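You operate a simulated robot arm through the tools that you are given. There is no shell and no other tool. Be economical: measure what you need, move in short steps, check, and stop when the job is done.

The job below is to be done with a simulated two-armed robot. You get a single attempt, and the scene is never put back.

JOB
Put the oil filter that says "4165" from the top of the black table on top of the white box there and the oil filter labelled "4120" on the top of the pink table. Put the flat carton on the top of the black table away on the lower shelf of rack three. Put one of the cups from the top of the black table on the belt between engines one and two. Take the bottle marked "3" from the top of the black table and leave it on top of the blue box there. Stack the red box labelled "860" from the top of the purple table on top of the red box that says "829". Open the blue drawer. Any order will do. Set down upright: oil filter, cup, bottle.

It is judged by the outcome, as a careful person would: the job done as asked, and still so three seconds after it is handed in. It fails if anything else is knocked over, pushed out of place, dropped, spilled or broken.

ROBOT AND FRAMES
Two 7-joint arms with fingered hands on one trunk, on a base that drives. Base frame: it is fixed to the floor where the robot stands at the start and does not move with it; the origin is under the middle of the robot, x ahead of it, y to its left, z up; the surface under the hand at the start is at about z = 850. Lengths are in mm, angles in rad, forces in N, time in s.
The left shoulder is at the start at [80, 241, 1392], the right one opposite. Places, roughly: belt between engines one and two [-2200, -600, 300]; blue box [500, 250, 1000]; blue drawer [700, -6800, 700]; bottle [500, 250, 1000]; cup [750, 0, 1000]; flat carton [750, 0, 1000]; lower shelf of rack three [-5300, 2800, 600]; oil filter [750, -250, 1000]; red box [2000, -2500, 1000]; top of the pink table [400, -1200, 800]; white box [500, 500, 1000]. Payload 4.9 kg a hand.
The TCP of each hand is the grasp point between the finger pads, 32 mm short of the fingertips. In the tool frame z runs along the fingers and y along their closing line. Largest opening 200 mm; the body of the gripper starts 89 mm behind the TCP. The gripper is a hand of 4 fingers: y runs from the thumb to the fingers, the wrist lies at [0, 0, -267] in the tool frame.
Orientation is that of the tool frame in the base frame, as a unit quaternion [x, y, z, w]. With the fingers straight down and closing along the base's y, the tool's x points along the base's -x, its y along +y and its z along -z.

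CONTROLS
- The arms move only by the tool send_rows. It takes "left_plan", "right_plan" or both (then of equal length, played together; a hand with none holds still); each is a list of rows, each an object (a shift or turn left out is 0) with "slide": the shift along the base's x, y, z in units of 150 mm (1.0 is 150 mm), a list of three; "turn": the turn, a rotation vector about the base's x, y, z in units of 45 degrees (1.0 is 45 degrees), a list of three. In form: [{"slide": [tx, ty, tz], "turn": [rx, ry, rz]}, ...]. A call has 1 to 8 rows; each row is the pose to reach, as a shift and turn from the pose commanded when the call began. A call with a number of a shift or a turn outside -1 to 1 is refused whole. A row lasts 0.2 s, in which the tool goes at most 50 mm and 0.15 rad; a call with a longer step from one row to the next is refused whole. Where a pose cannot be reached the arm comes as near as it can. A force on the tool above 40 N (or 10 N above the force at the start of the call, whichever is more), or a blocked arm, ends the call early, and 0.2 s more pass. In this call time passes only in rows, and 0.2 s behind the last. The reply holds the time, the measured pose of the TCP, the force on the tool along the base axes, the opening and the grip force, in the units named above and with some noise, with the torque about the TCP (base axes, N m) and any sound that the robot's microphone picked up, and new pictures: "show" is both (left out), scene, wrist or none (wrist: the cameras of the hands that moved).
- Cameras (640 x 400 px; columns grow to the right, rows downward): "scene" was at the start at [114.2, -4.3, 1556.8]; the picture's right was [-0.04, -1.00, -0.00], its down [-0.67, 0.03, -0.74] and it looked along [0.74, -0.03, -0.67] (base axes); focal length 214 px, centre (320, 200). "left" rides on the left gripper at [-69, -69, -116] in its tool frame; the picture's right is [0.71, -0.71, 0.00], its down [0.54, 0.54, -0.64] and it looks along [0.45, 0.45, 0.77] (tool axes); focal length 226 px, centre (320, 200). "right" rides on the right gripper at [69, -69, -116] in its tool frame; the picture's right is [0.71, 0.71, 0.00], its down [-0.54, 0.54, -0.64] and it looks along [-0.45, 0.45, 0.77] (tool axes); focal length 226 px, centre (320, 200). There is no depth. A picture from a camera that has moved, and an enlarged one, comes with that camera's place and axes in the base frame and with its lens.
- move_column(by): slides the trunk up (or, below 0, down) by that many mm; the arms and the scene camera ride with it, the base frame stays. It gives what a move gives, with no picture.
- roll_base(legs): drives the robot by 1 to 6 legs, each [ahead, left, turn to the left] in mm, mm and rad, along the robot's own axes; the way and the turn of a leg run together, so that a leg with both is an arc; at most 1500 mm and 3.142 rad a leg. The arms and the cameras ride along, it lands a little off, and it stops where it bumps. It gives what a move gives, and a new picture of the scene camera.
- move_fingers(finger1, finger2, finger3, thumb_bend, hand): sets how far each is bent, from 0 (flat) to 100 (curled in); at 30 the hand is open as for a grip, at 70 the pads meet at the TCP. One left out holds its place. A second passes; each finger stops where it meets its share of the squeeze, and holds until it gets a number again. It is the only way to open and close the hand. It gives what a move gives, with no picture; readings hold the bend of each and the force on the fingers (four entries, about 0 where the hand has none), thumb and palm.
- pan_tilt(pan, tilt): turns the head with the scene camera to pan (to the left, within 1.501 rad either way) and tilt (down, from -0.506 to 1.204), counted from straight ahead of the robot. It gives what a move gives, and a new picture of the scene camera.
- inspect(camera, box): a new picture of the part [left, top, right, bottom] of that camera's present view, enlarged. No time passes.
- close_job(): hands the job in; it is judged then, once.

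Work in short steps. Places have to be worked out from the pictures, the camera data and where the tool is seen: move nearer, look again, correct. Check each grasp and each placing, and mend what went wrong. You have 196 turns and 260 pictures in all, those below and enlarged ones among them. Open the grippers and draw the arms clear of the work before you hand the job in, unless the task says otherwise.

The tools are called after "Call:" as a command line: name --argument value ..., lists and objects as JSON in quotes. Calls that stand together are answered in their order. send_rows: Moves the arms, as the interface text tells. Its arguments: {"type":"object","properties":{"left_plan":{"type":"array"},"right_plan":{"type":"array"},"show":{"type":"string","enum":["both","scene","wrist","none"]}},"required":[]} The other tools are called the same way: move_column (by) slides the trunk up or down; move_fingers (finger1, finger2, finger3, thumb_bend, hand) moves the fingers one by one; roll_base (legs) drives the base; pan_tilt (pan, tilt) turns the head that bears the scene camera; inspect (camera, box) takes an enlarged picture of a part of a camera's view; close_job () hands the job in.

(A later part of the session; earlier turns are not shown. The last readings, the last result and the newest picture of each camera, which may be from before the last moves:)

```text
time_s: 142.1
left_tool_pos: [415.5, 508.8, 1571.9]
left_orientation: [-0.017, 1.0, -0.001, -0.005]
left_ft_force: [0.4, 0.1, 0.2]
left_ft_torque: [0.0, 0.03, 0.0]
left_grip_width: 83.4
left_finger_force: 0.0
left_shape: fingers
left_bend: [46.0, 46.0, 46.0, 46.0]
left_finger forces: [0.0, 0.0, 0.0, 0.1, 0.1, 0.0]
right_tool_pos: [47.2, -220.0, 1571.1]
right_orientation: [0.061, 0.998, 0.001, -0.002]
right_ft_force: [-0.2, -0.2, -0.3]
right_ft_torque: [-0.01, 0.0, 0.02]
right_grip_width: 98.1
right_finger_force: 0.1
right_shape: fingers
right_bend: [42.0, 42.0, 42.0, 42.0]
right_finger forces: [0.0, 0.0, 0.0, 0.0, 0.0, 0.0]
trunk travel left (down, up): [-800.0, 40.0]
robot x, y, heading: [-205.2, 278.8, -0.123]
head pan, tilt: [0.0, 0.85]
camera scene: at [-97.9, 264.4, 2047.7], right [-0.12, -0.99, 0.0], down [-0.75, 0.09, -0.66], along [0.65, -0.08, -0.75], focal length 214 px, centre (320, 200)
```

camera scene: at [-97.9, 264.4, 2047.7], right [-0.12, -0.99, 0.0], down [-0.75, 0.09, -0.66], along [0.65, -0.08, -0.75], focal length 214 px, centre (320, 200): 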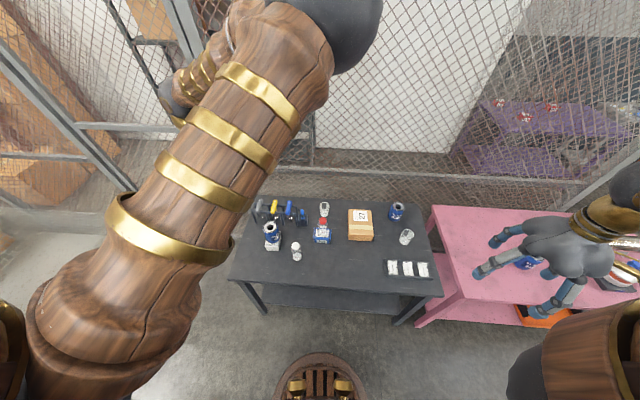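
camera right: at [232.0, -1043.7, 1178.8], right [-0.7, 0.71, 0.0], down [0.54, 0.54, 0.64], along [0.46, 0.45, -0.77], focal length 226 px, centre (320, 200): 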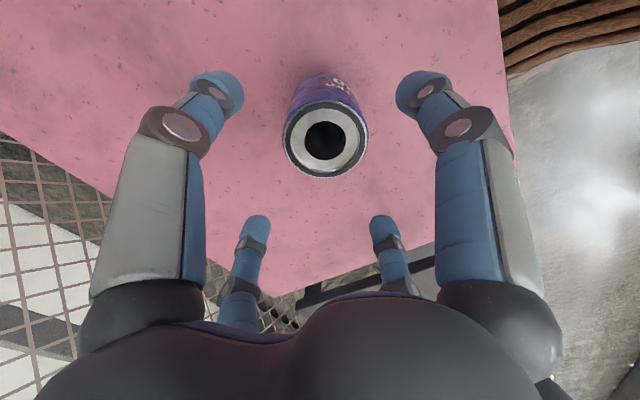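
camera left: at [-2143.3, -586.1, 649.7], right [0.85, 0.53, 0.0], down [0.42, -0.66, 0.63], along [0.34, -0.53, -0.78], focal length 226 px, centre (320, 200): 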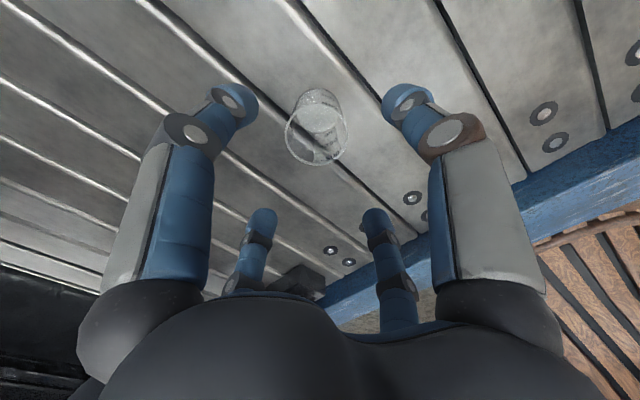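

All earlier placements look right. I drive forward 200, lower the trunk, and reach the right hand toward the carton.

Call:
roll_base --legs '[[190, 0, -0.08]]'

Call:
move_column --by -380

Call:
send_rows --right_plan '[{"slide": [0.28, 0, 0]}, {"slide": [0.55, 0, 0]}, {"slide": [0.8, 0.1, 0]}, {"slide": [1, 0.3, 0]}]' --show "none"

Call:
send_rows --right_plan '[{"slide": [0.3, 0, 0]}, {"slide": [0.6, 0.05, 0]}, {"slide": [0.85, 0.1, 0]}, {"slide": [1, 0.2, 0]}]' --show "both"

```text
time_s: 143.6
left_tool_pos: [614.5, 427.8, 1574.6]
left_orientation: [0.024, 1.0, -0.001, -0.003]
left_ft_force: [-0.8, 0.4, 1.2]
left_ft_torque: [-0.05, -0.05, -0.01]
left_grip_width: 83.6
left_finger_force: 0.0
left_shape: fingers
left_bend: [46.0, 46.0, 46.0, 46.0]
left_finger forces: [0.0, 0.1, 0.1, 0.1, 0.0, 0.0]
right_tool_pos: [189.7, -268.1, 1573.0]
right_orientation: [0.102, 0.995, 0.001, 0.0]
right_ft_force: [-0.6, -0.7, -0.1]
right_ft_torque: [-0.04, -0.05, -0.01]
right_grip_width: 97.8
right_finger_force: 0.0
right_shape: fingers
right_bend: [42.0, 42.0, 42.0, 42.0]
right_finger forces: [0.1, 0.0, 0.0, 0.1, 0.0, 0.0]
trunk travel left (down, up): [-800.0, 40.0]
robot x, y, heading: [-21.1, 248.2, -0.207]
head pan, tilt: [0.0, 0.85]
camera scene: at [82.0, 226.9, 2048.0], right [-0.2, -0.98, 0.0], down [-0.73, 0.15, -0.66], along [0.65, -0.13, -0.75], focal length 214 px, centre (320, 200)
```

scene: 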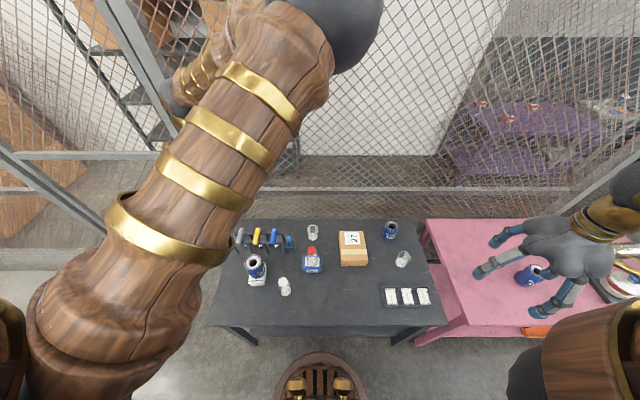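

```text
time_s: 147.3
left_tool_pos: [618.5, 427.5, 1192.4]
left_orientation: [0.024, 1.0, -0.001, -0.006]
left_ft_force: [-0.4, 0.6, -0.4]
left_ft_torque: [-0.01, -0.01, 0.01]
left_grip_width: 84.0
left_finger_force: 0.1
left_shape: fingers
left_bend: [46.0, 46.0, 46.0, 46.0]
left_finger forces: [0.0, 0.1, 0.0, 0.0, 0.1, 0.0]
right_tool_pos: [193.9, -268.8, 1191.4]
right_orientation: [0.102, 0.995, 0.001, -0.002]
right_ft_force: [-0.2, 0.8, 0.6]
right_ft_torque: [0.01, 0.03, -0.02]
right_grip_width: 98.0
right_finger_force: 0.1
right_shape: fingers
right_bend: [42.0, 42.0, 42.0, 42.0]
right_finger forces: [0.0, 0.1, 0.0, 0.1, 0.0, 0.1]
trunk travel left (down, up): [-420.0, 420.0]
robot x, y, heading: [-19.5, 248.5, -0.208]
head pan, tilt: [0.0, 0.85]
```

```text
time_s: 148.3
left_tool_pos: [621.7, 427.8, 1190.6]
left_orientation: [0.024, 1.0, -0.002, -0.006]
left_ft_force: [0.4, 0.3, -0.4]
left_ft_torque: [0.01, 0.05, 0.0]
left_grip_width: 83.5
left_finger_force: 0.2
left_shape: fingers
left_bend: [46.0, 46.0, 46.0, 46.0]
left_finger forces: [0.0, 0.1, 0.1, 0.0, 0.1, 0.1]
right_tool_pos: [350.1, -225.5, 1192.7]
right_orientation: [0.103, 0.995, 0.001, -0.003]
right_ft_force: [1.7, 0.6, -0.1]
right_ft_torque: [0.0, 0.02, 0.02]
right_grip_width: 98.1
right_finger_force: 0.0
right_shape: fingers
right_bend: [42.0, 42.0, 42.0, 42.0]
right_finger forces: [0.0, 0.0, 0.0, 0.0, 0.0, 0.0]
trunk travel left (down, up): [-420.0, 420.0]
robot x, y, heading: [-18.1, 248.2, -0.204]
head pan, tilt: [0.0, 0.85]
```

```text
time_s: 149.3
left_tool_pos: [621.1, 427.9, 1191.9]
left_orientation: [0.024, 1.0, -0.001, -0.005]
left_ft_force: [-0.5, -0.6, -0.5]
left_ft_torque: [0.01, 0.03, -0.05]
left_grip_width: 83.6
left_finger_force: 0.1
left_shape: fingers
left_bend: [46.0, 46.0, 46.0, 46.0]
left_finger forces: [0.0, 0.0, 0.0, 0.1, 0.0, 0.1]
right_tool_pos: [496.7, -193.0, 1191.6]
right_orientation: [0.102, 0.995, 0.0, -0.001]
right_ft_force: [-0.1, -0.1, -0.5]
right_ft_torque: [0.0, -0.02, 0.0]
right_grip_width: 98.3
right_finger_force: 0.2
right_shape: fingers
right_bend: [42.0, 42.0, 42.0, 42.0]
right_finger forces: [0.0, 0.0, 0.0, 0.0, 0.0, 0.1]
trunk travel left (down, up): [-420.0, 420.0]
robot x, y, heading: [-19.4, 249.6, -0.204]
head pan, tilt: [0.0, 0.85]
camera scene: at [88.1, 225.6, 1667.6], right [-0.2, -0.98, 0.0], down [-0.74, 0.15, -0.66], along [0.65, -0.13, -0.75], focal length 214 px, centre (320, 200)
camera right: at [415.9, -247.9, 1305.6], right [-0.55, 0.84, 0.0], down [0.64, 0.42, 0.64], along [0.53, 0.35, -0.77], focal length 226 px, centre (320, 200)
```

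scene: 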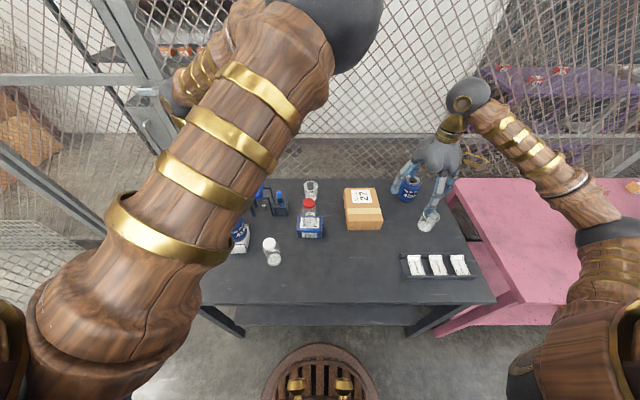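
right: 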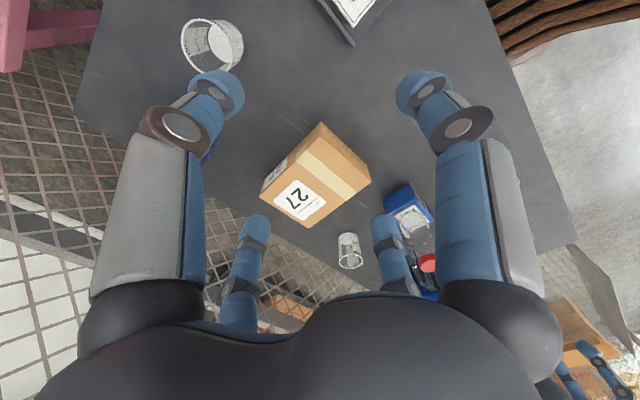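

Carton centre is around [662,-97]. I move the hand above it and splay the two side fingers flat.

Call:
move_fingers --hand "right" --finger1 0 --finger2 28 --finger3 0 --thumb_bend 28

Call:
send_rows --right_plan '[{"slide": [0.27, 0.15, 0]}, {"slide": [0.54, 0.3, 0]}, {"slide": [0.81, 0.45, 0]}, {"slide": [0.95, 0.63, -0.1]}, {"slide": [0.95, 0.63, -0.4]}]' --show "wrist"

```text
time_s: 150.3
left_tool_pos: [617.6, 427.9, 1191.6]
left_orientation: [0.024, 1.0, -0.001, -0.006]
left_ft_force: [0.4, -0.6, -0.1]
left_ft_torque: [0.0, 0.01, 0.02]
left_grip_width: 83.5
left_finger_force: 0.0
left_shape: fingers
left_bend: [46.0, 46.0, 46.0, 46.0]
left_finger forces: [0.0, 0.0, 0.0, 0.0, 0.0, 0.0]
right_tool_pos: [494.7, -194.6, 1190.4]
right_orientation: [0.102, 0.995, 0.001, -0.002]
right_ft_force: [2.0, -0.7, 0.0]
right_ft_torque: [-0.03, 0.02, 0.02]
right_grip_width: 165.2
right_finger_force: 0.0
right_shape: fingers
right_bend: [1.0, 28.0, 1.0, 28.0]
right_finger forces: [0.0, 0.0, 0.0, 0.0, 0.0, 0.0]
trunk travel left (down, up): [-420.0, 420.0]
robot x, y, heading: [-19.8, 245.8, -0.199]
head pan, tilt: [0.0, 0.85]
```

```text
time_s: 151.5
left_tool_pos: [619.4, 426.4, 1191.6]
left_orientation: [0.022, 1.0, -0.001, -0.006]
left_ft_force: [-0.4, 0.6, 0.1]
left_ft_torque: [-0.02, 0.01, -0.01]
left_grip_width: 83.3
left_finger_force: 0.1
left_shape: fingers
left_bend: [46.0, 46.0, 46.0, 46.0]
left_finger forces: [0.1, 0.1, 0.1, 0.0, 0.0, 0.1]
right_tool_pos: [637.1, -101.7, 1127.0]
right_orientation: [0.102, 0.995, 0.001, -0.001]
right_ft_force: [0.4, 0.1, 0.9]
right_ft_torque: [0.02, 0.02, 0.03]
right_grip_width: 165.2
right_finger_force: 0.0
right_shape: fingers
right_bend: [1.0, 28.0, 1.0, 28.0]
right_finger forces: [0.0, 0.1, 0.0, 0.0, 0.0, 0.0]
trunk travel left (down, up): [-420.0, 420.0]
robot x, y, heading: [-17.5, 247.0, -0.206]
head pan, tilt: [0.0, 0.85]
camera right: at [556.2, -156.9, 1242.4], right [-0.55, 0.84, 0.0], down [0.64, 0.42, 0.64], along [0.54, 0.36, -0.77], focal length 226 px, centre (320, 200)
```

right: 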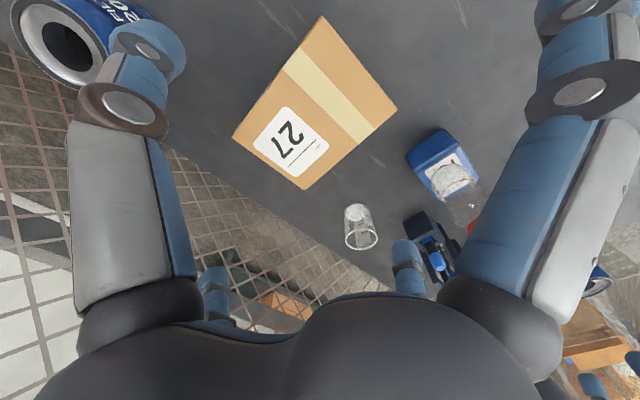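

Carton corners solved: centre [668,-97], 149×198 mm, top ~907. I centre, descend partway and check.

Call:
send_rows --right_plan '[{"slide": [0.2, 0.03, -0.15], "turn": [0, 0, 0.04]}, {"slide": [0.2, 0.03, -0.45], "turn": [0, 0, 0.04]}, {"slide": [0.2, 0.03, -0.75], "turn": [0, 0, 0.04]}, {"slide": [0.2, 0.03, -1.0], "turn": [0, 0, 0.04]}]' --show "both"

```text
time_s: 152.5
left_tool_pos: [619.0, 428.0, 1191.9]
left_orientation: [0.023, 1.0, -0.001, -0.006]
left_ft_force: [0.3, 0.7, 0.3]
left_ft_torque: [-0.03, 0.04, -0.01]
left_grip_width: 83.5
left_finger_force: 0.1
left_shape: fingers
left_bend: [46.0, 46.0, 46.0, 46.0]
left_finger forces: [0.0, 0.0, 0.1, 0.1, 0.1, 0.0]
right_tool_pos: [669.3, -91.5, 981.6]
right_orientation: [0.086, 0.996, 0.0, -0.001]
right_ft_force: [0.3, -0.2, -0.3]
right_ft_torque: [0.01, 0.02, 0.0]
right_grip_width: 165.3
right_finger_force: 0.1
right_shape: fingers
right_bend: [1.0, 28.0, 1.0, 28.0]
right_finger forces: [0.0, 0.0, 0.0, 0.0, 0.1, 0.0]
trunk travel left (down, up): [-420.0, 420.0]
robot x, y, heading: [-23.4, 245.9, -0.208]
head pan, tilt: [0.0, 0.85]
camera scene: at [88.7, 226.0, 1667.7], right [-0.2, -0.98, 0.0], down [-0.74, 0.15, -0.66], along [0.65, -0.13, -0.75], focal length 214 px, centre (320, 200)
camera right: at [591.1, -149.1, 1095.5], right [-0.58, 0.82, 0.0], down [0.63, 0.44, 0.64], along [0.52, 0.37, -0.77], focal length 226 px, centre (320, 200)
```

scene: 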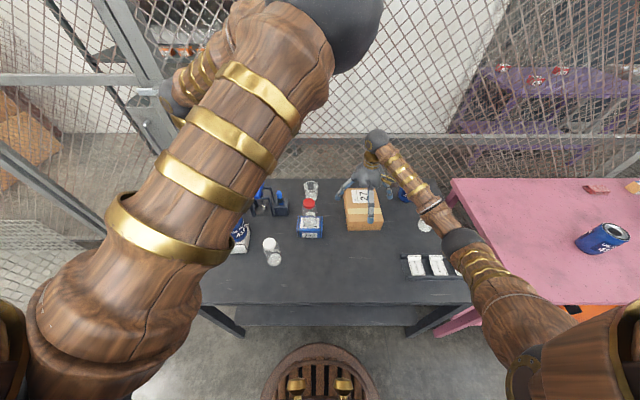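
right: 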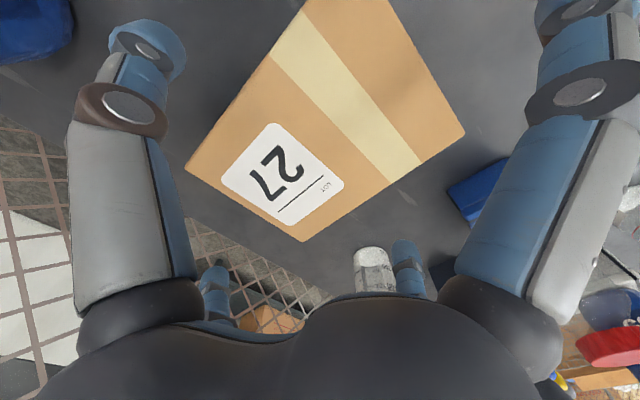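

Alignment is good. Descend the rest and close thumb and opposite finger on the carton's sides.

Call:
send_rows --right_plan '[{"slide": [0, -0.03, -0.2]}, {"slide": [0, -0.03, -0.4]}, {"slide": [0, -0.03, -0.54]}, {"slide": [0, -0.03, -0.63]}]' --show "wrist"

Call:
move_fingers --hand "right" --finger2 60 --thumb_bend 60

```text
time_s: 153.5
left_tool_pos: [618.3, 427.0, 1191.6]
left_orientation: [0.024, 1.0, -0.001, -0.006]
left_ft_force: [-0.1, 0.0, -0.3]
left_ft_torque: [-0.01, 0.03, -0.01]
left_grip_width: 83.3
left_finger_force: 0.0
left_shape: fingers
left_bend: [46.0, 46.0, 46.0, 46.0]
left_finger forces: [0.0, 0.0, 0.0, 0.1, 0.0, 0.0]
right_tool_pos: [665.7, -99.2, 887.5]
right_orientation: [0.086, 0.996, 0.0, -0.002]
right_ft_force: [-0.6, -0.8, 0.5]
right_ft_torque: [0.01, -0.01, 0.02]
right_grip_width: 165.8
right_finger_force: 0.0
right_shape: fingers
right_bend: [1.0, 28.0, 1.0, 28.0]
right_finger forces: [0.1, 0.0, 0.0, 0.0, 0.1, 0.0]
trunk travel left (down, up): [-420.0, 420.0]
robot x, y, heading: [-19.7, 247.3, -0.208]
head pan, tilt: [0.0, 0.85]
camera right: at [587.1, -156.4, 1002.1], right [-0.57, 0.82, 0.0], down [0.63, 0.44, 0.64], along [0.52, 0.37, -0.77], focal length 226 px, centre (320, 200)
```

right: 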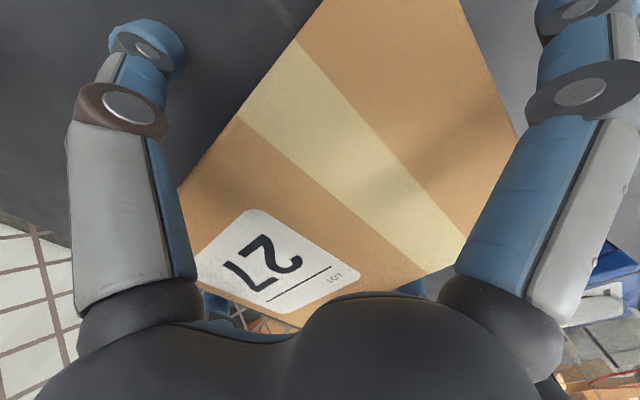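

```text
time_s: 154.5
left_tool_pos: [617.4, 427.2, 1194.0]
left_orientation: [0.023, 1.0, -0.001, -0.004]
left_ft_force: [0.3, -0.8, -0.1]
left_ft_torque: [0.0, 0.0, -0.01]
left_grip_width: 83.5
left_finger_force: 0.1
left_shape: fingers
left_bend: [46.0, 46.0, 46.0, 46.0]
left_finger forces: [0.1, 0.0, 0.0, 0.1, 0.0, 0.0]
right_tool_pos: [666.4, -99.3, 888.5]
right_orientation: [0.086, 0.996, 0.0, 0.0]
right_ft_force: [5.6, -8.6, 21.2]
right_ft_torque: [-2.89, 0.25, 0.65]
right_grip_width: 149.8
right_finger_force: 31.5
right_shape: fingers
right_bend: [1.0, 38.0, 1.0, 43.0]
right_finger forces: [0.0, 18.1, 0.0, 0.0, 44.7, 0.0]
trunk travel left (down, up): [-420.0, 420.0]
robot x, y, heading: [-20.8, 249.3, -0.209]
head pan, tilt: [0.0, 0.85]
```

Gripped at 150 mm. I lift gently and check the hold.

Call:
send_rows --right_plan '[{"slide": [0, 0, 0.05]}, {"slide": [0, 0, 0.15]}, {"slide": [0, 0, 0.3]}, {"slide": [0, 0, 0.5]}]' --show "both"

```text
time_s: 155.5
left_tool_pos: [620.7, 427.2, 1191.7]
left_orientation: [0.023, 1.0, 0.0, -0.005]
left_ft_force: [0.3, -0.1, 0.6]
left_ft_torque: [-0.01, 0.05, -0.01]
left_grip_width: 83.6
left_finger_force: 0.1
left_shape: fingers
left_bend: [46.0, 46.0, 46.0, 46.0]
left_finger forces: [0.0, 0.0, 0.0, 0.0, 0.1, 0.0]
right_tool_pos: [665.5, -98.2, 960.9]
right_orientation: [0.085, 0.996, 0.001, -0.003]
right_ft_force: [0.3, 0.9, -8.2]
right_ft_torque: [-0.01, 0.04, -0.01]
right_grip_width: 147.2
right_finger_force: 25.8
right_shape: fingers
right_bend: [1.0, 37.0, 1.0, 45.0]
right_finger forces: [0.0, 25.6, 0.0, 0.0, 26.1, 0.0]
trunk travel left (down, up): [-420.0, 420.0]
robot x, y, heading: [-19.8, 248.4, -0.205]
head pan, tilt: [0.0, 0.85]
camera scene: at [88.4, 225.0, 1667.5], right [-0.2, -0.98, 0.0], down [-0.74, 0.15, -0.66], along [0.65, -0.13, -0.75], focal length 214 px, centre (320, 200)
camera right: at [587.3, -156.3, 1075.8], right [-0.58, 0.82, 0.0], down [0.63, 0.44, 0.64], along [0.52, 0.37, -0.77], focal length 226 px, centre (320, 200)
```

scene: 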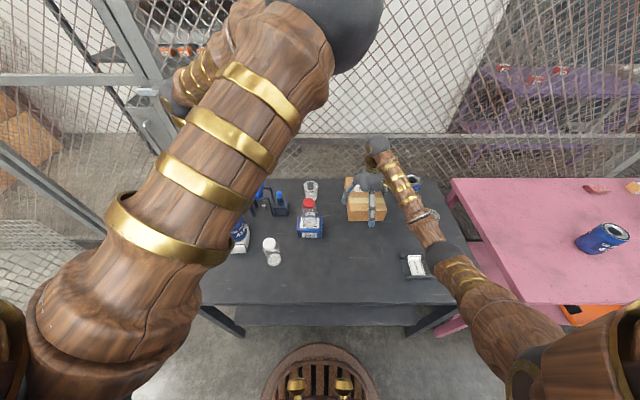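
right: 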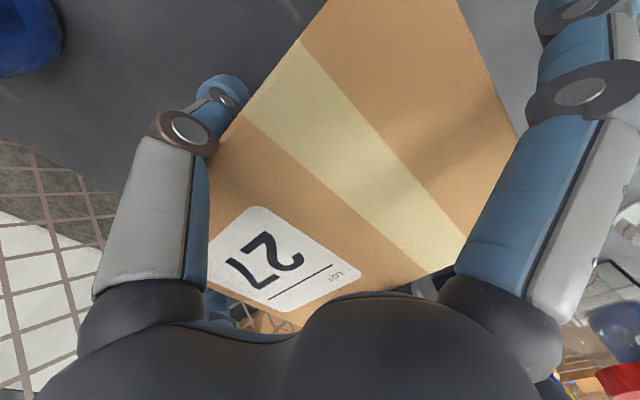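

Carton is held securely (8 N). I raise it high and drive around the belt's end: back, right, then back behind the line.

Call:
send_rows --right_plan '[{"slide": [-0.1, 0, 0.3]}, {"slide": [-0.3, 0, 0.5]}, {"slide": [-0.5, 0, 0.7]}, {"slide": [-0.7, 0, 0.9]}, {"slide": [-0.9, 0, 1]}]' --show "none"

Call:
move_column --by 400

Call:
roll_base --legs '[[-650, 0, 0], [0, -1495, 0], [0, -1495, 0]]'

Call:
pan_tilt --pan -1.45 --tilt 0.5

```text
time_s: 156.7
left_tool_pos: [617.2, 427.0, 1192.4]
left_orientation: [0.024, 1.0, 0.0, -0.005]
left_ft_force: [-0.9, 0.4, 0.2]
left_ft_torque: [0.01, -0.04, 0.02]
left_grip_width: 83.4
left_finger_force: 0.1
left_shape: fingers
left_bend: [46.0, 46.0, 46.0, 46.0]
left_finger forces: [0.0, 0.0, 0.0, 0.1, 0.0, 0.0]
right_tool_pos: [523.7, -98.2, 1112.4]
right_orientation: [0.086, 0.996, 0.001, -0.002]
right_ft_force: [-0.2, 0.5, -8.6]
right_ft_torque: [-0.08, 0.03, 0.0]
right_grip_width: 147.2
right_finger_force: 25.0
right_shape: fingers
right_bend: [1.0, 37.0, 1.0, 45.0]
right_finger forces: [0.0, 25.4, 0.0, 0.0, 25.6, 0.1]
trunk travel left (down, up): [-420.0, 420.0]
robot x, y, heading: [-18.9, 249.4, -0.207]
head pan, tilt: [0.0, 0.85]
```

```text
time_s: 160.5
left_tool_pos: [619.0, 427.3, 1591.1]
left_orientation: [0.023, 1.0, -0.001, -0.005]
left_ft_force: [-0.5, -0.5, 0.6]
left_ft_torque: [0.0, -0.01, 0.01]
left_grip_width: 83.5
left_finger_force: 0.2
left_shape: fingers
left_bend: [46.0, 46.0, 46.0, 46.0]
left_finger forces: [0.0, 0.1, 0.0, 0.0, 0.0, 0.1]
right_tool_pos: [527.2, -98.1, 1511.8]
right_orientation: [0.087, 0.996, 0.001, -0.002]
right_ft_force: [0.2, 0.2, -7.0]
right_ft_torque: [-0.05, 0.04, 0.01]
right_grip_width: 147.4
right_finger_force: 25.5
right_shape: fingers
right_bend: [1.0, 37.0, 1.0, 45.0]
right_finger forces: [0.1, 25.2, 0.0, 0.1, 25.5, 0.0]
trunk travel left (down, up): [-820.0, 20.0]
robot x, y, heading: [-16.7, 250.4, -0.207]
head pan, tilt: [0.0, 0.85]
```

```text
time_s: 178.1
left_tool_pos: [-751.9, -2354.7, 1590.6]
left_orientation: [0.06, 0.998, 0.0, -0.005]
left_ft_force: [-0.3, -0.1, -0.1]
left_ft_torque: [-0.02, 0.0, -0.02]
left_grip_width: 83.4
left_finger_force: 0.1
left_shape: fingers
left_bend: [46.0, 46.0, 46.0, 46.0]
left_finger forces: [0.0, 0.0, 0.1, 0.0, 0.0, 0.0]
right_tool_pos: [-885.1, -2871.3, 1511.7]
right_orientation: [0.124, 0.992, 0.001, -0.002]
right_ft_force: [0.4, -0.2, -8.2]
right_ft_torque: [-0.11, 0.03, 0.02]
right_grip_width: 146.9
right_finger_force: 25.1
right_shape: fingers
right_bend: [1.0, 37.0, 1.0, 45.0]
right_finger forces: [0.0, 25.3, 0.0, 0.0, 25.5, 0.1]
trunk travel left (down, up): [-820.0, 20.0]
robot x, y, heading: [-1403.8, -2487.9, -0.277]
head pan, tilt: [0.0, 0.85]
camera scene: at [-1296.5, -2515.6, 2067.6], right [-0.28, -0.96, 0.0], down [-0.72, 0.21, -0.66], along [0.63, -0.18, -0.75], focal length 214 px, centre (320, 200)
```

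scene: 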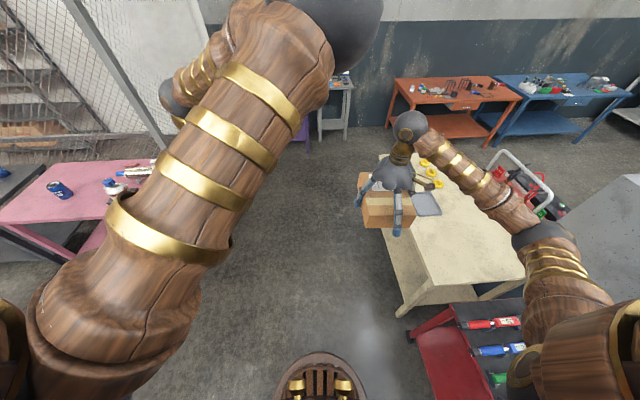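

```text
time_s: 179.6
left_tool_pos: [-753.0, -2355.6, 1591.0]
left_orientation: [0.061, 0.998, 0.0, -0.005]
left_ft_force: [-0.6, -0.3, -0.5]
left_ft_torque: [-0.02, -0.01, -0.01]
left_grip_width: 83.8
left_finger_force: 0.0
left_shape: fingers
left_bend: [46.0, 46.0, 46.0, 46.0]
left_finger forces: [0.0, 0.0, 0.0, 0.1, 0.0, 0.1]
right_tool_pos: [-885.5, -2872.1, 1511.8]
right_orientation: [0.124, 0.992, 0.001, -0.001]
right_ft_force: [0.0, 0.5, -7.3]
right_ft_torque: [-0.05, 0.05, 0.04]
right_grip_width: 147.0
right_finger_force: 25.1
right_shape: fingers
right_bend: [1.0, 37.0, 1.0, 45.0]
right_finger forces: [0.0, 25.3, 0.0, 0.0, 25.5, 0.0]
trunk travel left (down, up): [-820.0, 20.0]
robot x, y, heading: [-1403.6, -2489.3, -0.28]
head pan, tilt: [-1.45, 0.499]
camera scene: at [-1386.5, -2585.1, 2097.6], right [-0.99, 0.16, 0.0], down [0.08, 0.47, -0.88], along [-0.14, -0.87, -0.48], focal length 214 px, centre (320, 200)
```

scene: 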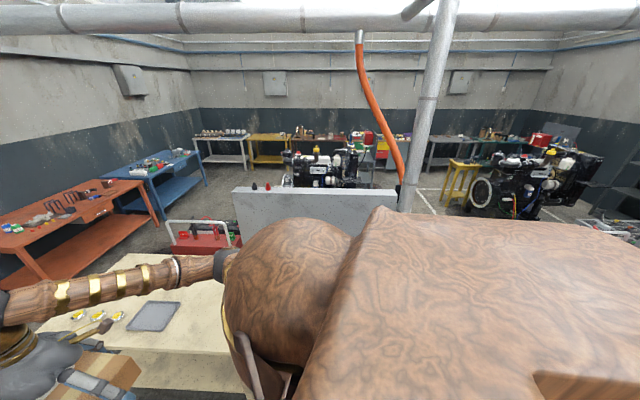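

I turn left to face along the passage behind the belt's end, then look.

Call:
roll_base --legs '[[0, 0, 1.6], [0, 0, 1.62]]'

Call:
pan_tilt --pan 0.0 --tilt 0.5

```text
time_s: 187.8
left_tool_pos: [-2048.0, -2641.9, 1592.0]
left_orientation: [0.999, -0.041, 0.006, 0.001]
left_ft_force: [0.2, 0.0, 0.9]
left_ft_torque: [-0.02, -0.03, 0.02]
left_grip_width: 83.9
left_finger_force: 0.2
left_shape: fingers
left_bend: [46.0, 46.0, 46.0, 46.0]
left_finger forces: [0.1, 0.0, 0.0, 0.0, 0.0, 0.1]
right_tool_pos: [-1935.6, -2119.1, 1511.7]
right_orientation: [0.995, -0.104, 0.001, 0.001]
right_ft_force: [0.5, 0.2, -7.6]
right_ft_torque: [0.0, -0.01, 0.01]
right_grip_width: 147.0
right_finger_force: 24.3
right_shape: fingers
right_bend: [1.0, 37.0, 1.0, 45.0]
right_finger forces: [0.1, 24.6, 0.0, 0.0, 25.0, 0.0]
trunk travel left (down, up): [-820.0, 20.0]
robot x, y, heading: [-1401.1, -2487.7, 2.897]
head pan, tilt: [-1.45, 0.499]
camera scene: at [-1421.6, -2386.7, 2097.6], right [0.99, -0.12, 0.0], down [-0.06, -0.48, -0.88], along [0.11, 0.87, -0.48], focal length 214 px, centre (320, 200)
```

scene: 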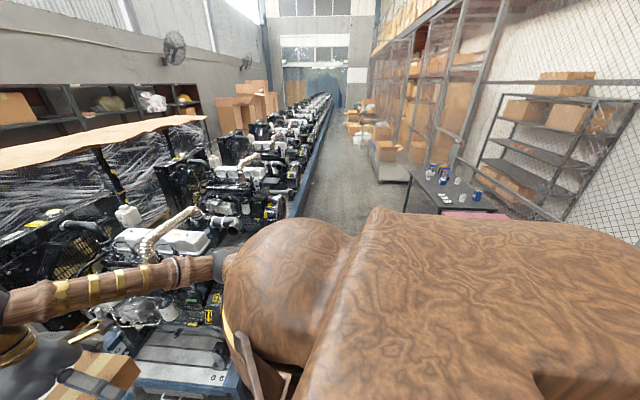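

```text
time_s: 189.3
left_tool_pos: [-2047.5, -2641.9, 1591.9]
left_orientation: [0.999, -0.041, 0.006, 0.0]
left_ft_force: [0.2, -0.7, -0.2]
left_ft_torque: [-0.01, -0.01, -0.02]
left_grip_width: 83.3
left_finger_force: 0.1
left_shape: fingers
left_bend: [46.0, 46.0, 46.0, 46.0]
left_finger forces: [0.0, 0.0, 0.0, 0.0, 0.0, 0.1]
right_tool_pos: [-1935.6, -2119.2, 1512.0]
right_orientation: [0.995, -0.104, 0.002, 0.001]
right_ft_force: [0.1, 0.4, -7.9]
right_ft_torque: [0.01, -0.05, -0.03]
right_grip_width: 146.8
right_finger_force: 24.8
right_shape: fingers
right_bend: [1.0, 37.0, 1.0, 45.0]
right_finger forces: [0.0, 24.5, 0.1, 0.0, 24.7, 0.1]
trunk travel left (down, up): [-820.0, 20.0]
robot x, y, heading: [-1400.8, -2483.9, 2.903]
head pan, tilt: [0.0, 0.499]
camera scene: at [-1521.3, -2456.2, 2097.6], right [0.24, 0.97, 0.0], down [0.47, -0.11, -0.88], along [-0.85, 0.21, -0.48], focal length 214 px, centre (320, 200)
```

scene: 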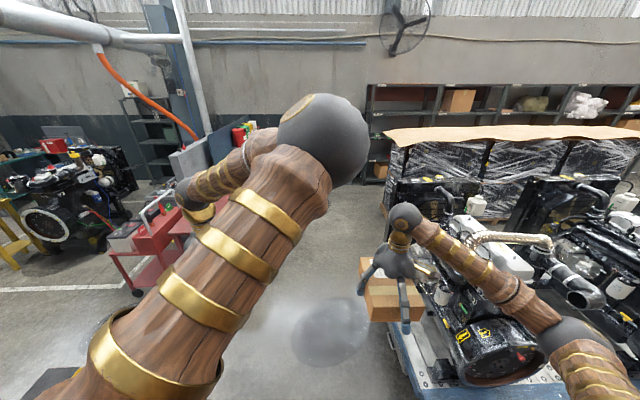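

Passage ahead is free. I drive ahead 2.4 m past the belt's end and look toward the racks.

Call:
roll_base --legs '[[1200, 48, 0.02], [1200, 48, 0.02]]'

Call:
pan_tilt --pan -0.9 --tilt 0.4

```text
time_s: 201.1
left_tool_pos: [-4395.2, -2185.6, 1593.8]
left_orientation: [1.0, -0.027, 0.005, -0.001]
left_ft_force: [0.9, -0.4, -0.3]
left_ft_torque: [-0.02, 0.02, -0.01]
left_grip_width: 83.6
left_finger_force: 0.0
left_shape: fingers
left_bend: [46.0, 46.0, 46.0, 46.0]
left_finger forces: [0.1, 0.1, 0.0, 0.0, 0.0, 0.0]
right_tool_pos: [-4297.5, -1660.3, 1513.3]
right_orientation: [0.996, -0.09, 0.002, 0.001]
right_ft_force: [0.5, 0.8, -6.9]
right_ft_torque: [0.05, -0.04, -0.03]
right_grip_width: 147.0
right_finger_force: 24.8
right_shape: fingers
right_bend: [1.0, 37.0, 1.0, 45.0]
right_finger forces: [0.0, 24.4, 0.0, 0.0, 24.8, 0.1]
trunk travel left (down, up): [-820.0, 20.0]
robot x, y, heading: [-3754.4, -2008.5, 2.927]
head pan, tilt: [0.0, 0.499]
camera scene: at [-3873.9, -1984.9, 2097.7], right [0.21, 0.98, 0.0], down [0.47, -0.1, -0.88], along [-0.86, 0.19, -0.48], focal length 214 px, centre (320, 200)
```

scene: 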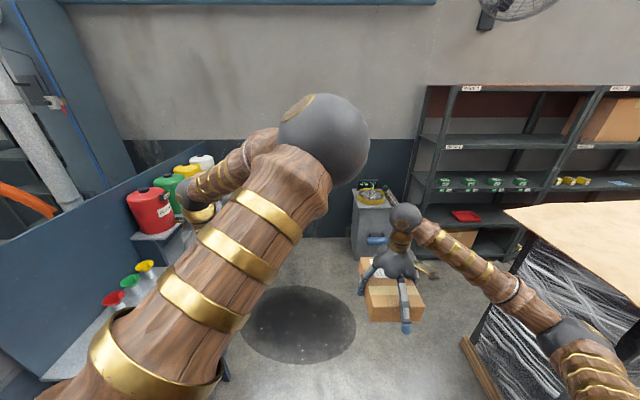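

```text
time_s: 202.3
left_tool_pos: [-4398.0, -2185.0, 1590.5]
left_orientation: [1.0, -0.027, 0.006, 0.0]
left_ft_force: [0.4, 0.1, 0.3]
left_ft_torque: [0.01, -0.03, -0.01]
left_grip_width: 83.7
left_finger_force: 0.1
left_shape: fingers
left_bend: [46.0, 46.0, 46.0, 46.0]
left_finger forces: [0.1, 0.0, 0.0, 0.1, 0.0, 0.0]
right_tool_pos: [-4300.4, -1658.6, 1510.9]
right_orientation: [0.996, -0.091, 0.002, 0.001]
right_ft_force: [-0.4, 0.0, -8.4]
right_ft_torque: [0.06, -0.06, -0.03]
right_grip_width: 147.0
right_finger_force: 24.5
right_shape: fingers
right_bend: [1.0, 37.0, 1.0, 45.0]
right_finger forces: [0.1, 24.5, 0.1, 0.1, 24.7, 0.1]
trunk travel left (down, up): [-820.0, 20.0]
robot x, y, heading: [-3755.8, -2011.0, 2.926]
head pan, tilt: [-0.901, 0.4]
camera scene: at [-3828.9, -1920.6, 2106.7], right [0.9, 0.44, 0.0], down [0.17, -0.35, -0.92], along [-0.41, 0.83, -0.39], focal length 214 px, centre (320, 200)
```

scene: 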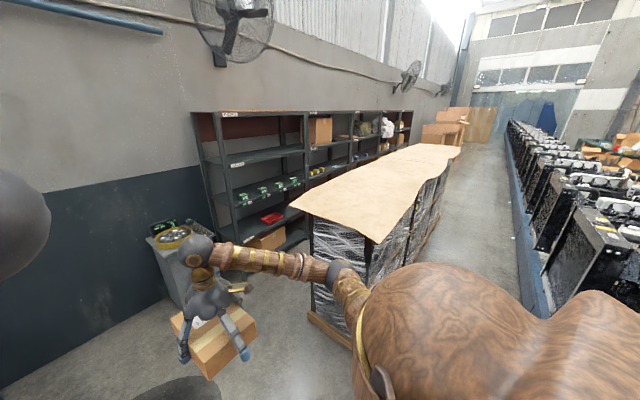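

I zoom to judge where the pallet row ends relative to rack three.

Call:
inspect --camera "scene" --box '[180, 90, 480, 290]'

```text
2.00 times, centred on (330, 190) of scene
camera zoom: at [-3828.9, -1920.6, 2106.7], right [0.9, 0.44, 0.0], down [0.17, -0.35, -0.92], along [-0.41, 0.83, -0.39], focal length 429 px, centre (300, 220)
```

zoom: 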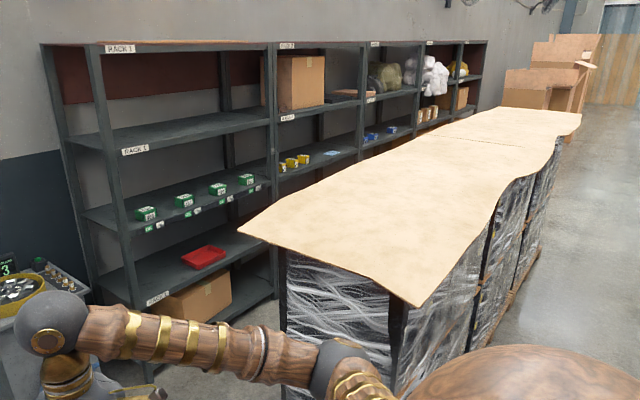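

Rack 3's lower shelf (tag at ~z 580) lies behind the pallets; I'll go along the corridor to the pallets' right end and reach in from there.

Call:
roll_base --legs '[[20, -1300, 0], [20, -1300, 0], [20, -1300, 0]]'

```text
time_s: 221.3
left_tool_pos: [-3647.0, 1673.2, 1591.3]
left_orientation: [1.0, -0.015, 0.006, -0.002]
left_ft_force: [-0.1, -0.1, -0.4]
left_ft_torque: [0.02, 0.0, 0.01]
left_grip_width: 83.5
left_finger_force: 0.0
left_shape: fingers
left_bend: [46.0, 46.0, 46.0, 46.0]
left_finger forces: [0.1, 0.0, 0.0, 0.1, 0.0, 0.0]
right_tool_pos: [-3563.6, 2200.3, 1511.4]
right_orientation: [0.997, -0.078, 0.002, 0.001]
right_ft_force: [0.0, -0.2, -7.5]
right_ft_torque: [0.07, -0.09, -0.01]
right_grip_width: 146.7
right_finger_force: 24.7
right_shape: fingers
right_bend: [1.0, 37.0, 1.0, 45.0]
right_finger forces: [0.1, 24.6, 0.0, 0.0, 24.8, 0.1]
trunk travel left (down, up): [-820.0, 20.0]
robot x, y, heading: [-3012.1, 1861.3, 2.949]
head pan, tilt: [-0.901, 0.4]
camera scene: at [-3086.2, 1950.3, 2106.8], right [0.89, 0.46, 0.0], down [0.18, -0.34, -0.92], along [-0.43, 0.82, -0.39], focal length 214 px, centre (320, 200)
```

scene: 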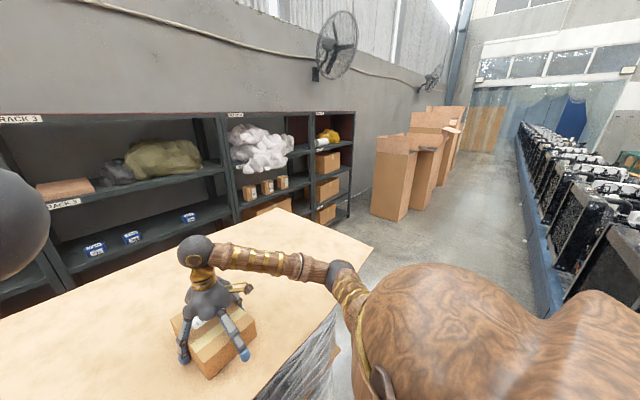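

I continue to the right past the pallets' end, forward a bit, and turn left toward rack three, then look.

Call:
roll_base --legs '[[0, -865, 0], [0, -865, 0], [970, 0, 0], [0, 0, 0.65]]'

Call:
pan_tilt --pan 0.0 --tilt 0.55

```text
time_s: 236.5
left_tool_pos: [-4009.1, 3262.7, 1591.5]
left_orientation: [0.96, 0.279, 0.005, -0.001]
left_ft_force: [-0.9, 0.2, 0.5]
left_ft_torque: [0.02, -0.02, -0.01]
left_grip_width: 83.6
left_finger_force: 0.0
left_shape: fingers
left_bend: [46.0, 46.0, 46.0, 46.0]
left_finger forces: [0.0, 0.1, 0.0, 0.0, 0.0, 0.0]
right_tool_pos: [-4232.9, 3747.1, 1511.6]
right_orientation: [0.976, 0.218, 0.002, 0.002]
right_ft_force: [0.5, 0.3, -8.3]
right_ft_torque: [0.05, -0.03, 0.02]
right_grip_width: 146.7
right_finger_force: 24.1
right_shape: fingers
right_bend: [1.0, 37.0, 1.0, 45.0]
right_finger forces: [0.0, 24.3, 0.0, 0.0, 24.8, 0.0]
trunk travel left (down, up): [-820.0, 20.0]
robot x, y, heading: [-3588.1, 3774.1, -2.734]
head pan, tilt: [-0.901, 0.4]
camera scene: at [-3699.3, 3809.9, 2106.6], right [0.47, 0.88, 0.0], down [0.34, -0.19, -0.92], along [-0.81, 0.44, -0.39], focal length 214 px, centre (320, 200)
```

scene: 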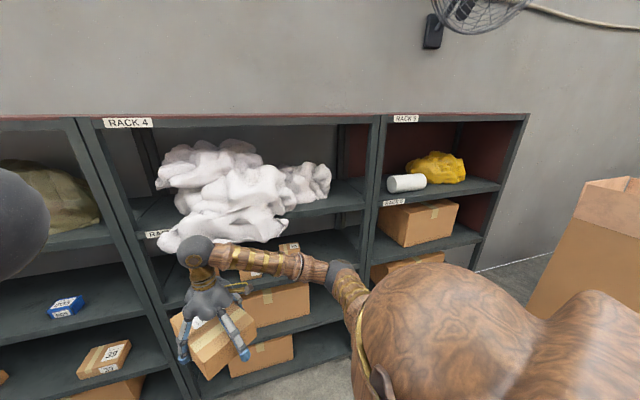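

```text
time_s: 237.7
left_tool_pos: [-4007.4, 3261.5, 1591.8]
left_orientation: [0.96, 0.279, 0.006, -0.003]
left_ft_force: [1.5, 0.1, 1.0]
left_ft_torque: [0.0, -0.01, 0.01]
left_grip_width: 83.6
left_finger_force: 0.0
left_shape: fingers
left_bend: [46.0, 46.0, 46.0, 46.0]
left_finger forces: [0.1, 0.0, 0.1, 0.0, 0.0, 0.0]
right_tool_pos: [-4232.6, 3745.9, 1511.8]
right_orientation: [0.976, 0.217, 0.003, 0.0]
right_ft_force: [0.6, 0.6, -8.2]
right_ft_torque: [0.06, 0.01, -0.04]
right_grip_width: 146.8
right_finger_force: 24.9
right_shape: fingers
right_bend: [1.0, 37.0, 1.0, 45.0]
right_finger forces: [0.0, 24.4, 0.0, 0.0, 24.7, 0.0]
trunk travel left (down, up): [-820.0, 20.0]
robot x, y, heading: [-3588.4, 3775.2, -2.734]
head pan, tilt: [0.0, 0.55]
camera scene: at [-3699.0, 3727.2, 2093.0], right [-0.39, 0.92, 0.0], down [0.48, 0.21, -0.85], along [-0.78, -0.34, -0.52], focal length 214 px, centre (320, 200)
```

scene: 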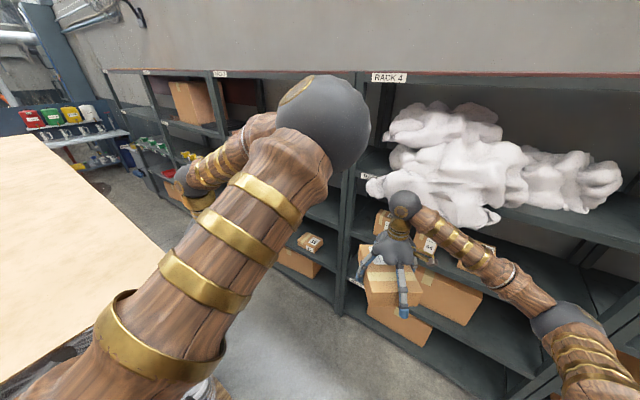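

Rack 3's lower shelf is visible with a carton "29" on it. I zoom to see free space.

Call:
inspect --camera "scene" --box '[120, 140, 420, 330]'

Call:
pan_tilt --pan -0.45 --tilt 0.65

```text
2.11 times, centred on (270, 235) of scene
camera zoom: at [-3699.0, 3727.2, 2093.0], right [-0.39, 0.92, 0.0], down [0.48, 0.21, -0.85], along [-0.78, -0.34, -0.52], focal length 452 px, centre (425, 126)
```

zoom: 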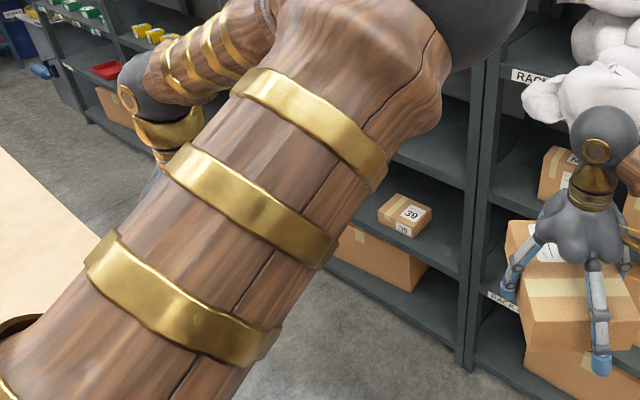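

```text
time_s: 238.6
left_tool_pos: [-4007.7, 3261.5, 1591.8]
left_orientation: [0.96, 0.279, 0.006, -0.002]
left_ft_force: [0.4, -0.2, -0.6]
left_ft_torque: [-0.02, 0.0, 0.0]
left_grip_width: 83.4
left_finger_force: 0.1
left_shape: fingers
left_bend: [46.0, 46.0, 46.0, 46.0]
left_finger forces: [0.1, 0.0, 0.0, 0.0, 0.0, 0.0]
right_tool_pos: [-4232.6, 3746.2, 1511.6]
right_orientation: [0.976, 0.217, 0.003, 0.0]
right_ft_force: [-0.7, 0.5, -8.1]
right_ft_torque: [0.06, 0.04, 0.02]
right_grip_width: 146.6
right_finger_force: 25.0
right_shape: fingers
right_bend: [1.0, 37.0, 1.0, 45.0]
right_finger forces: [0.1, 24.3, 0.1, 0.0, 24.8, 0.1]
trunk travel left (down, up): [-820.0, 20.0]
robot x, y, heading: [-3588.0, 3775.5, -2.734]
head pan, tilt: [-0.45, 0.649]
camera scene: at [-3703.6, 3767.3, 2084.2], right [0.04, 1.0, 0.0], down [0.6, -0.03, -0.8], along [-0.8, 0.03, -0.61], focal length 214 px, centre (320, 200)
```

scene: 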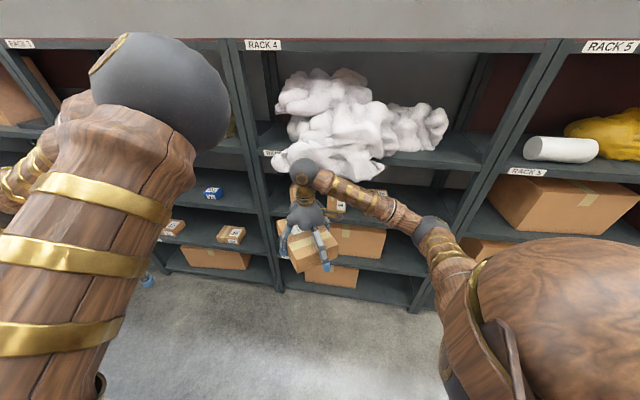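

The gap on rack 3's lower shelf around v≈1600 (left of carton 39) is ~400 wide. I move the robot to the aisle mouth, angled toward it.

Call:
roll_base --legs '[[0, 0, 0.26], [0, 0, 0]]'

```text
time_s: 240.2
left_tool_pos: [-3856.7, 3165.7, 1589.8]
left_orientation: [0.915, 0.403, 0.005, -0.004]
left_ft_force: [0.7, -0.4, -0.6]
left_ft_torque: [0.05, 0.0, 0.03]
left_grip_width: 83.7
left_finger_force: 0.1
left_shape: fingers
left_bend: [46.0, 46.0, 46.0, 46.0]
left_finger forces: [0.0, 0.0, 0.0, 0.0, 0.0, 0.0]
right_tool_pos: [-4202.7, 3574.3, 1512.2]
right_orientation: [0.939, 0.344, 0.003, -0.001]
right_ft_force: [0.8, -0.6, -9.5]
right_ft_torque: [0.11, 0.0, 0.01]
right_grip_width: 147.0
right_finger_force: 24.8
right_shape: fingers
right_bend: [1.0, 37.0, 1.0, 45.0]
right_finger forces: [0.0, 24.7, 0.0, 0.1, 24.7, 0.0]
trunk travel left (down, up): [-820.0, 20.0]
robot x, y, heading: [-3590.4, 3772.8, -2.47]
head pan, tilt: [-0.45, 0.649]
camera scene: at [-3696.0, 3732.1, 2084.2], right [-0.22, 0.98, 0.0], down [0.59, 0.13, -0.8], along [-0.78, -0.17, -0.61], focal length 214 px, centre (320, 200)
```

scene: 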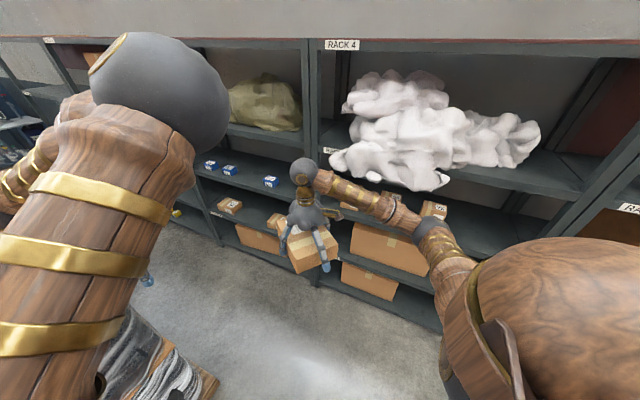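

Drive to the aisle mouth.

Call:
roll_base --legs '[[717, 69, 0]]'

Call:
move_column --by -400

Call:
pan_tilt --pan -0.4 --tilt 0.6

```text
time_s: 244.2
left_tool_pos: [-4365.6, 2657.1, 1591.8]
left_orientation: [0.912, 0.411, 0.005, -0.002]
left_ft_force: [-0.1, 0.7, 0.5]
left_ft_torque: [-0.02, 0.04, -0.02]
left_grip_width: 83.8
left_finger_force: 0.2
left_shape: fingers
left_bend: [46.0, 46.0, 46.0, 46.0]
left_finger forces: [0.1, 0.1, 0.1, 0.0, 0.0, 0.0]
right_tool_pos: [-4716.1, 3058.9, 1512.8]
right_orientation: [0.936, 0.353, 0.002, 0.0]
right_ft_force: [0.1, 0.6, -7.1]
right_ft_torque: [0.03, 0.01, 0.0]
right_grip_width: 146.8
right_finger_force: 24.6
right_shape: fingers
right_bend: [1.0, 37.0, 1.0, 45.0]
right_finger forces: [0.0, 24.5, 0.0, 0.0, 24.8, 0.0]
trunk travel left (down, up): [-820.0, 20.0]
robot x, y, heading: [-4108.3, 3264.4, -2.452]
head pan, tilt: [-0.45, 0.649]
camera scene: at [-4212.5, 3227.0, 2084.4], right [-0.24, 0.97, 0.0], down [0.59, 0.14, -0.8], along [-0.77, -0.19, -0.6], focal length 214 px, centre (320, 200)
```

scene: 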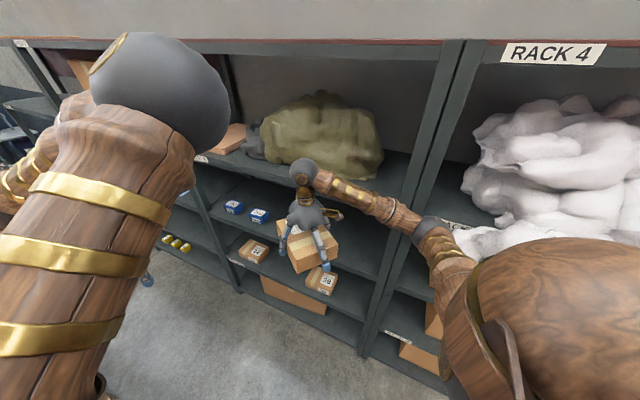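

```text
time_s: 248.0
left_tool_pos: [-4366.8, 2653.9, 1191.3]
left_orientation: [0.911, 0.411, 0.005, -0.003]
left_ft_force: [0.2, -1.4, 0.6]
left_ft_torque: [-0.03, -0.02, 0.0]
left_grip_width: 83.6
left_finger_force: 0.1
left_shape: fingers
left_bend: [46.0, 46.0, 46.0, 46.0]
left_finger forces: [0.1, 0.0, 0.0, 0.0, 0.0, 0.0]
right_tool_pos: [-4717.3, 3058.1, 1112.0]
right_orientation: [0.936, 0.353, 0.002, 0.0]
right_ft_force: [-0.2, 0.3, -8.3]
right_ft_torque: [0.05, 0.04, -0.04]
right_grip_width: 146.9
right_finger_force: 24.9
right_shape: fingers
right_bend: [1.0, 37.0, 1.0, 45.0]
right_finger forces: [0.0, 24.6, 0.0, 0.0, 24.8, 0.0]
trunk travel left (down, up): [-420.0, 420.0]
robot x, y, heading: [-4103.0, 3261.4, -2.456]
head pan, tilt: [-0.45, 0.649]
```

```text
time_s: 248.6
left_tool_pos: [-4365.2, 2655.5, 1191.6]
left_orientation: [0.912, 0.411, 0.006, -0.003]
left_ft_force: [0.6, 0.7, -0.6]
left_ft_torque: [-0.01, -0.01, 0.01]
left_grip_width: 83.7
left_finger_force: 0.2
left_shape: fingers
left_bend: [46.0, 46.0, 46.0, 46.0]
left_finger forces: [0.0, 0.1, 0.0, 0.0, 0.0, 0.0]
right_tool_pos: [-4717.4, 3058.8, 1112.0]
right_orientation: [0.936, 0.353, 0.004, 0.0]
right_ft_force: [-0.1, 0.1, -8.1]
right_ft_torque: [0.08, 0.0, -0.02]
right_grip_width: 146.8
right_finger_force: 24.6
right_shape: fingers
right_bend: [1.0, 37.0, 1.0, 45.0]
right_finger forces: [0.0, 24.5, 0.0, 0.0, 24.9, 0.0]
trunk travel left (down, up): [-420.0, 420.0]
robot x, y, heading: [-4105.9, 3266.3, -2.458]
head pan, tilt: [-0.4, 0.6]
camera scene: at [-4214.9, 3220.3, 1688.5], right [-0.28, 0.96, 0.0], down [0.54, 0.16, -0.82], along [-0.79, -0.23, -0.57], focal length 214 px, centre (320, 200)
```

scene: 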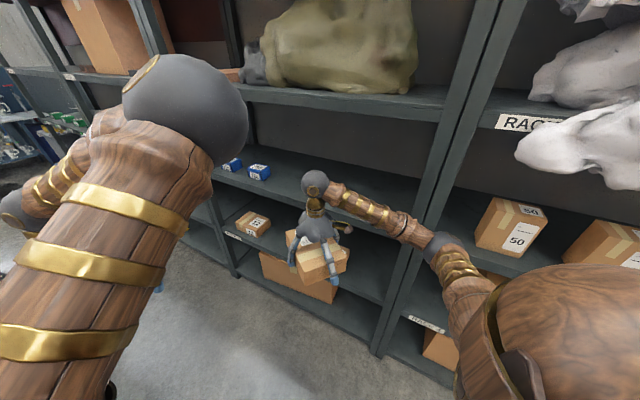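

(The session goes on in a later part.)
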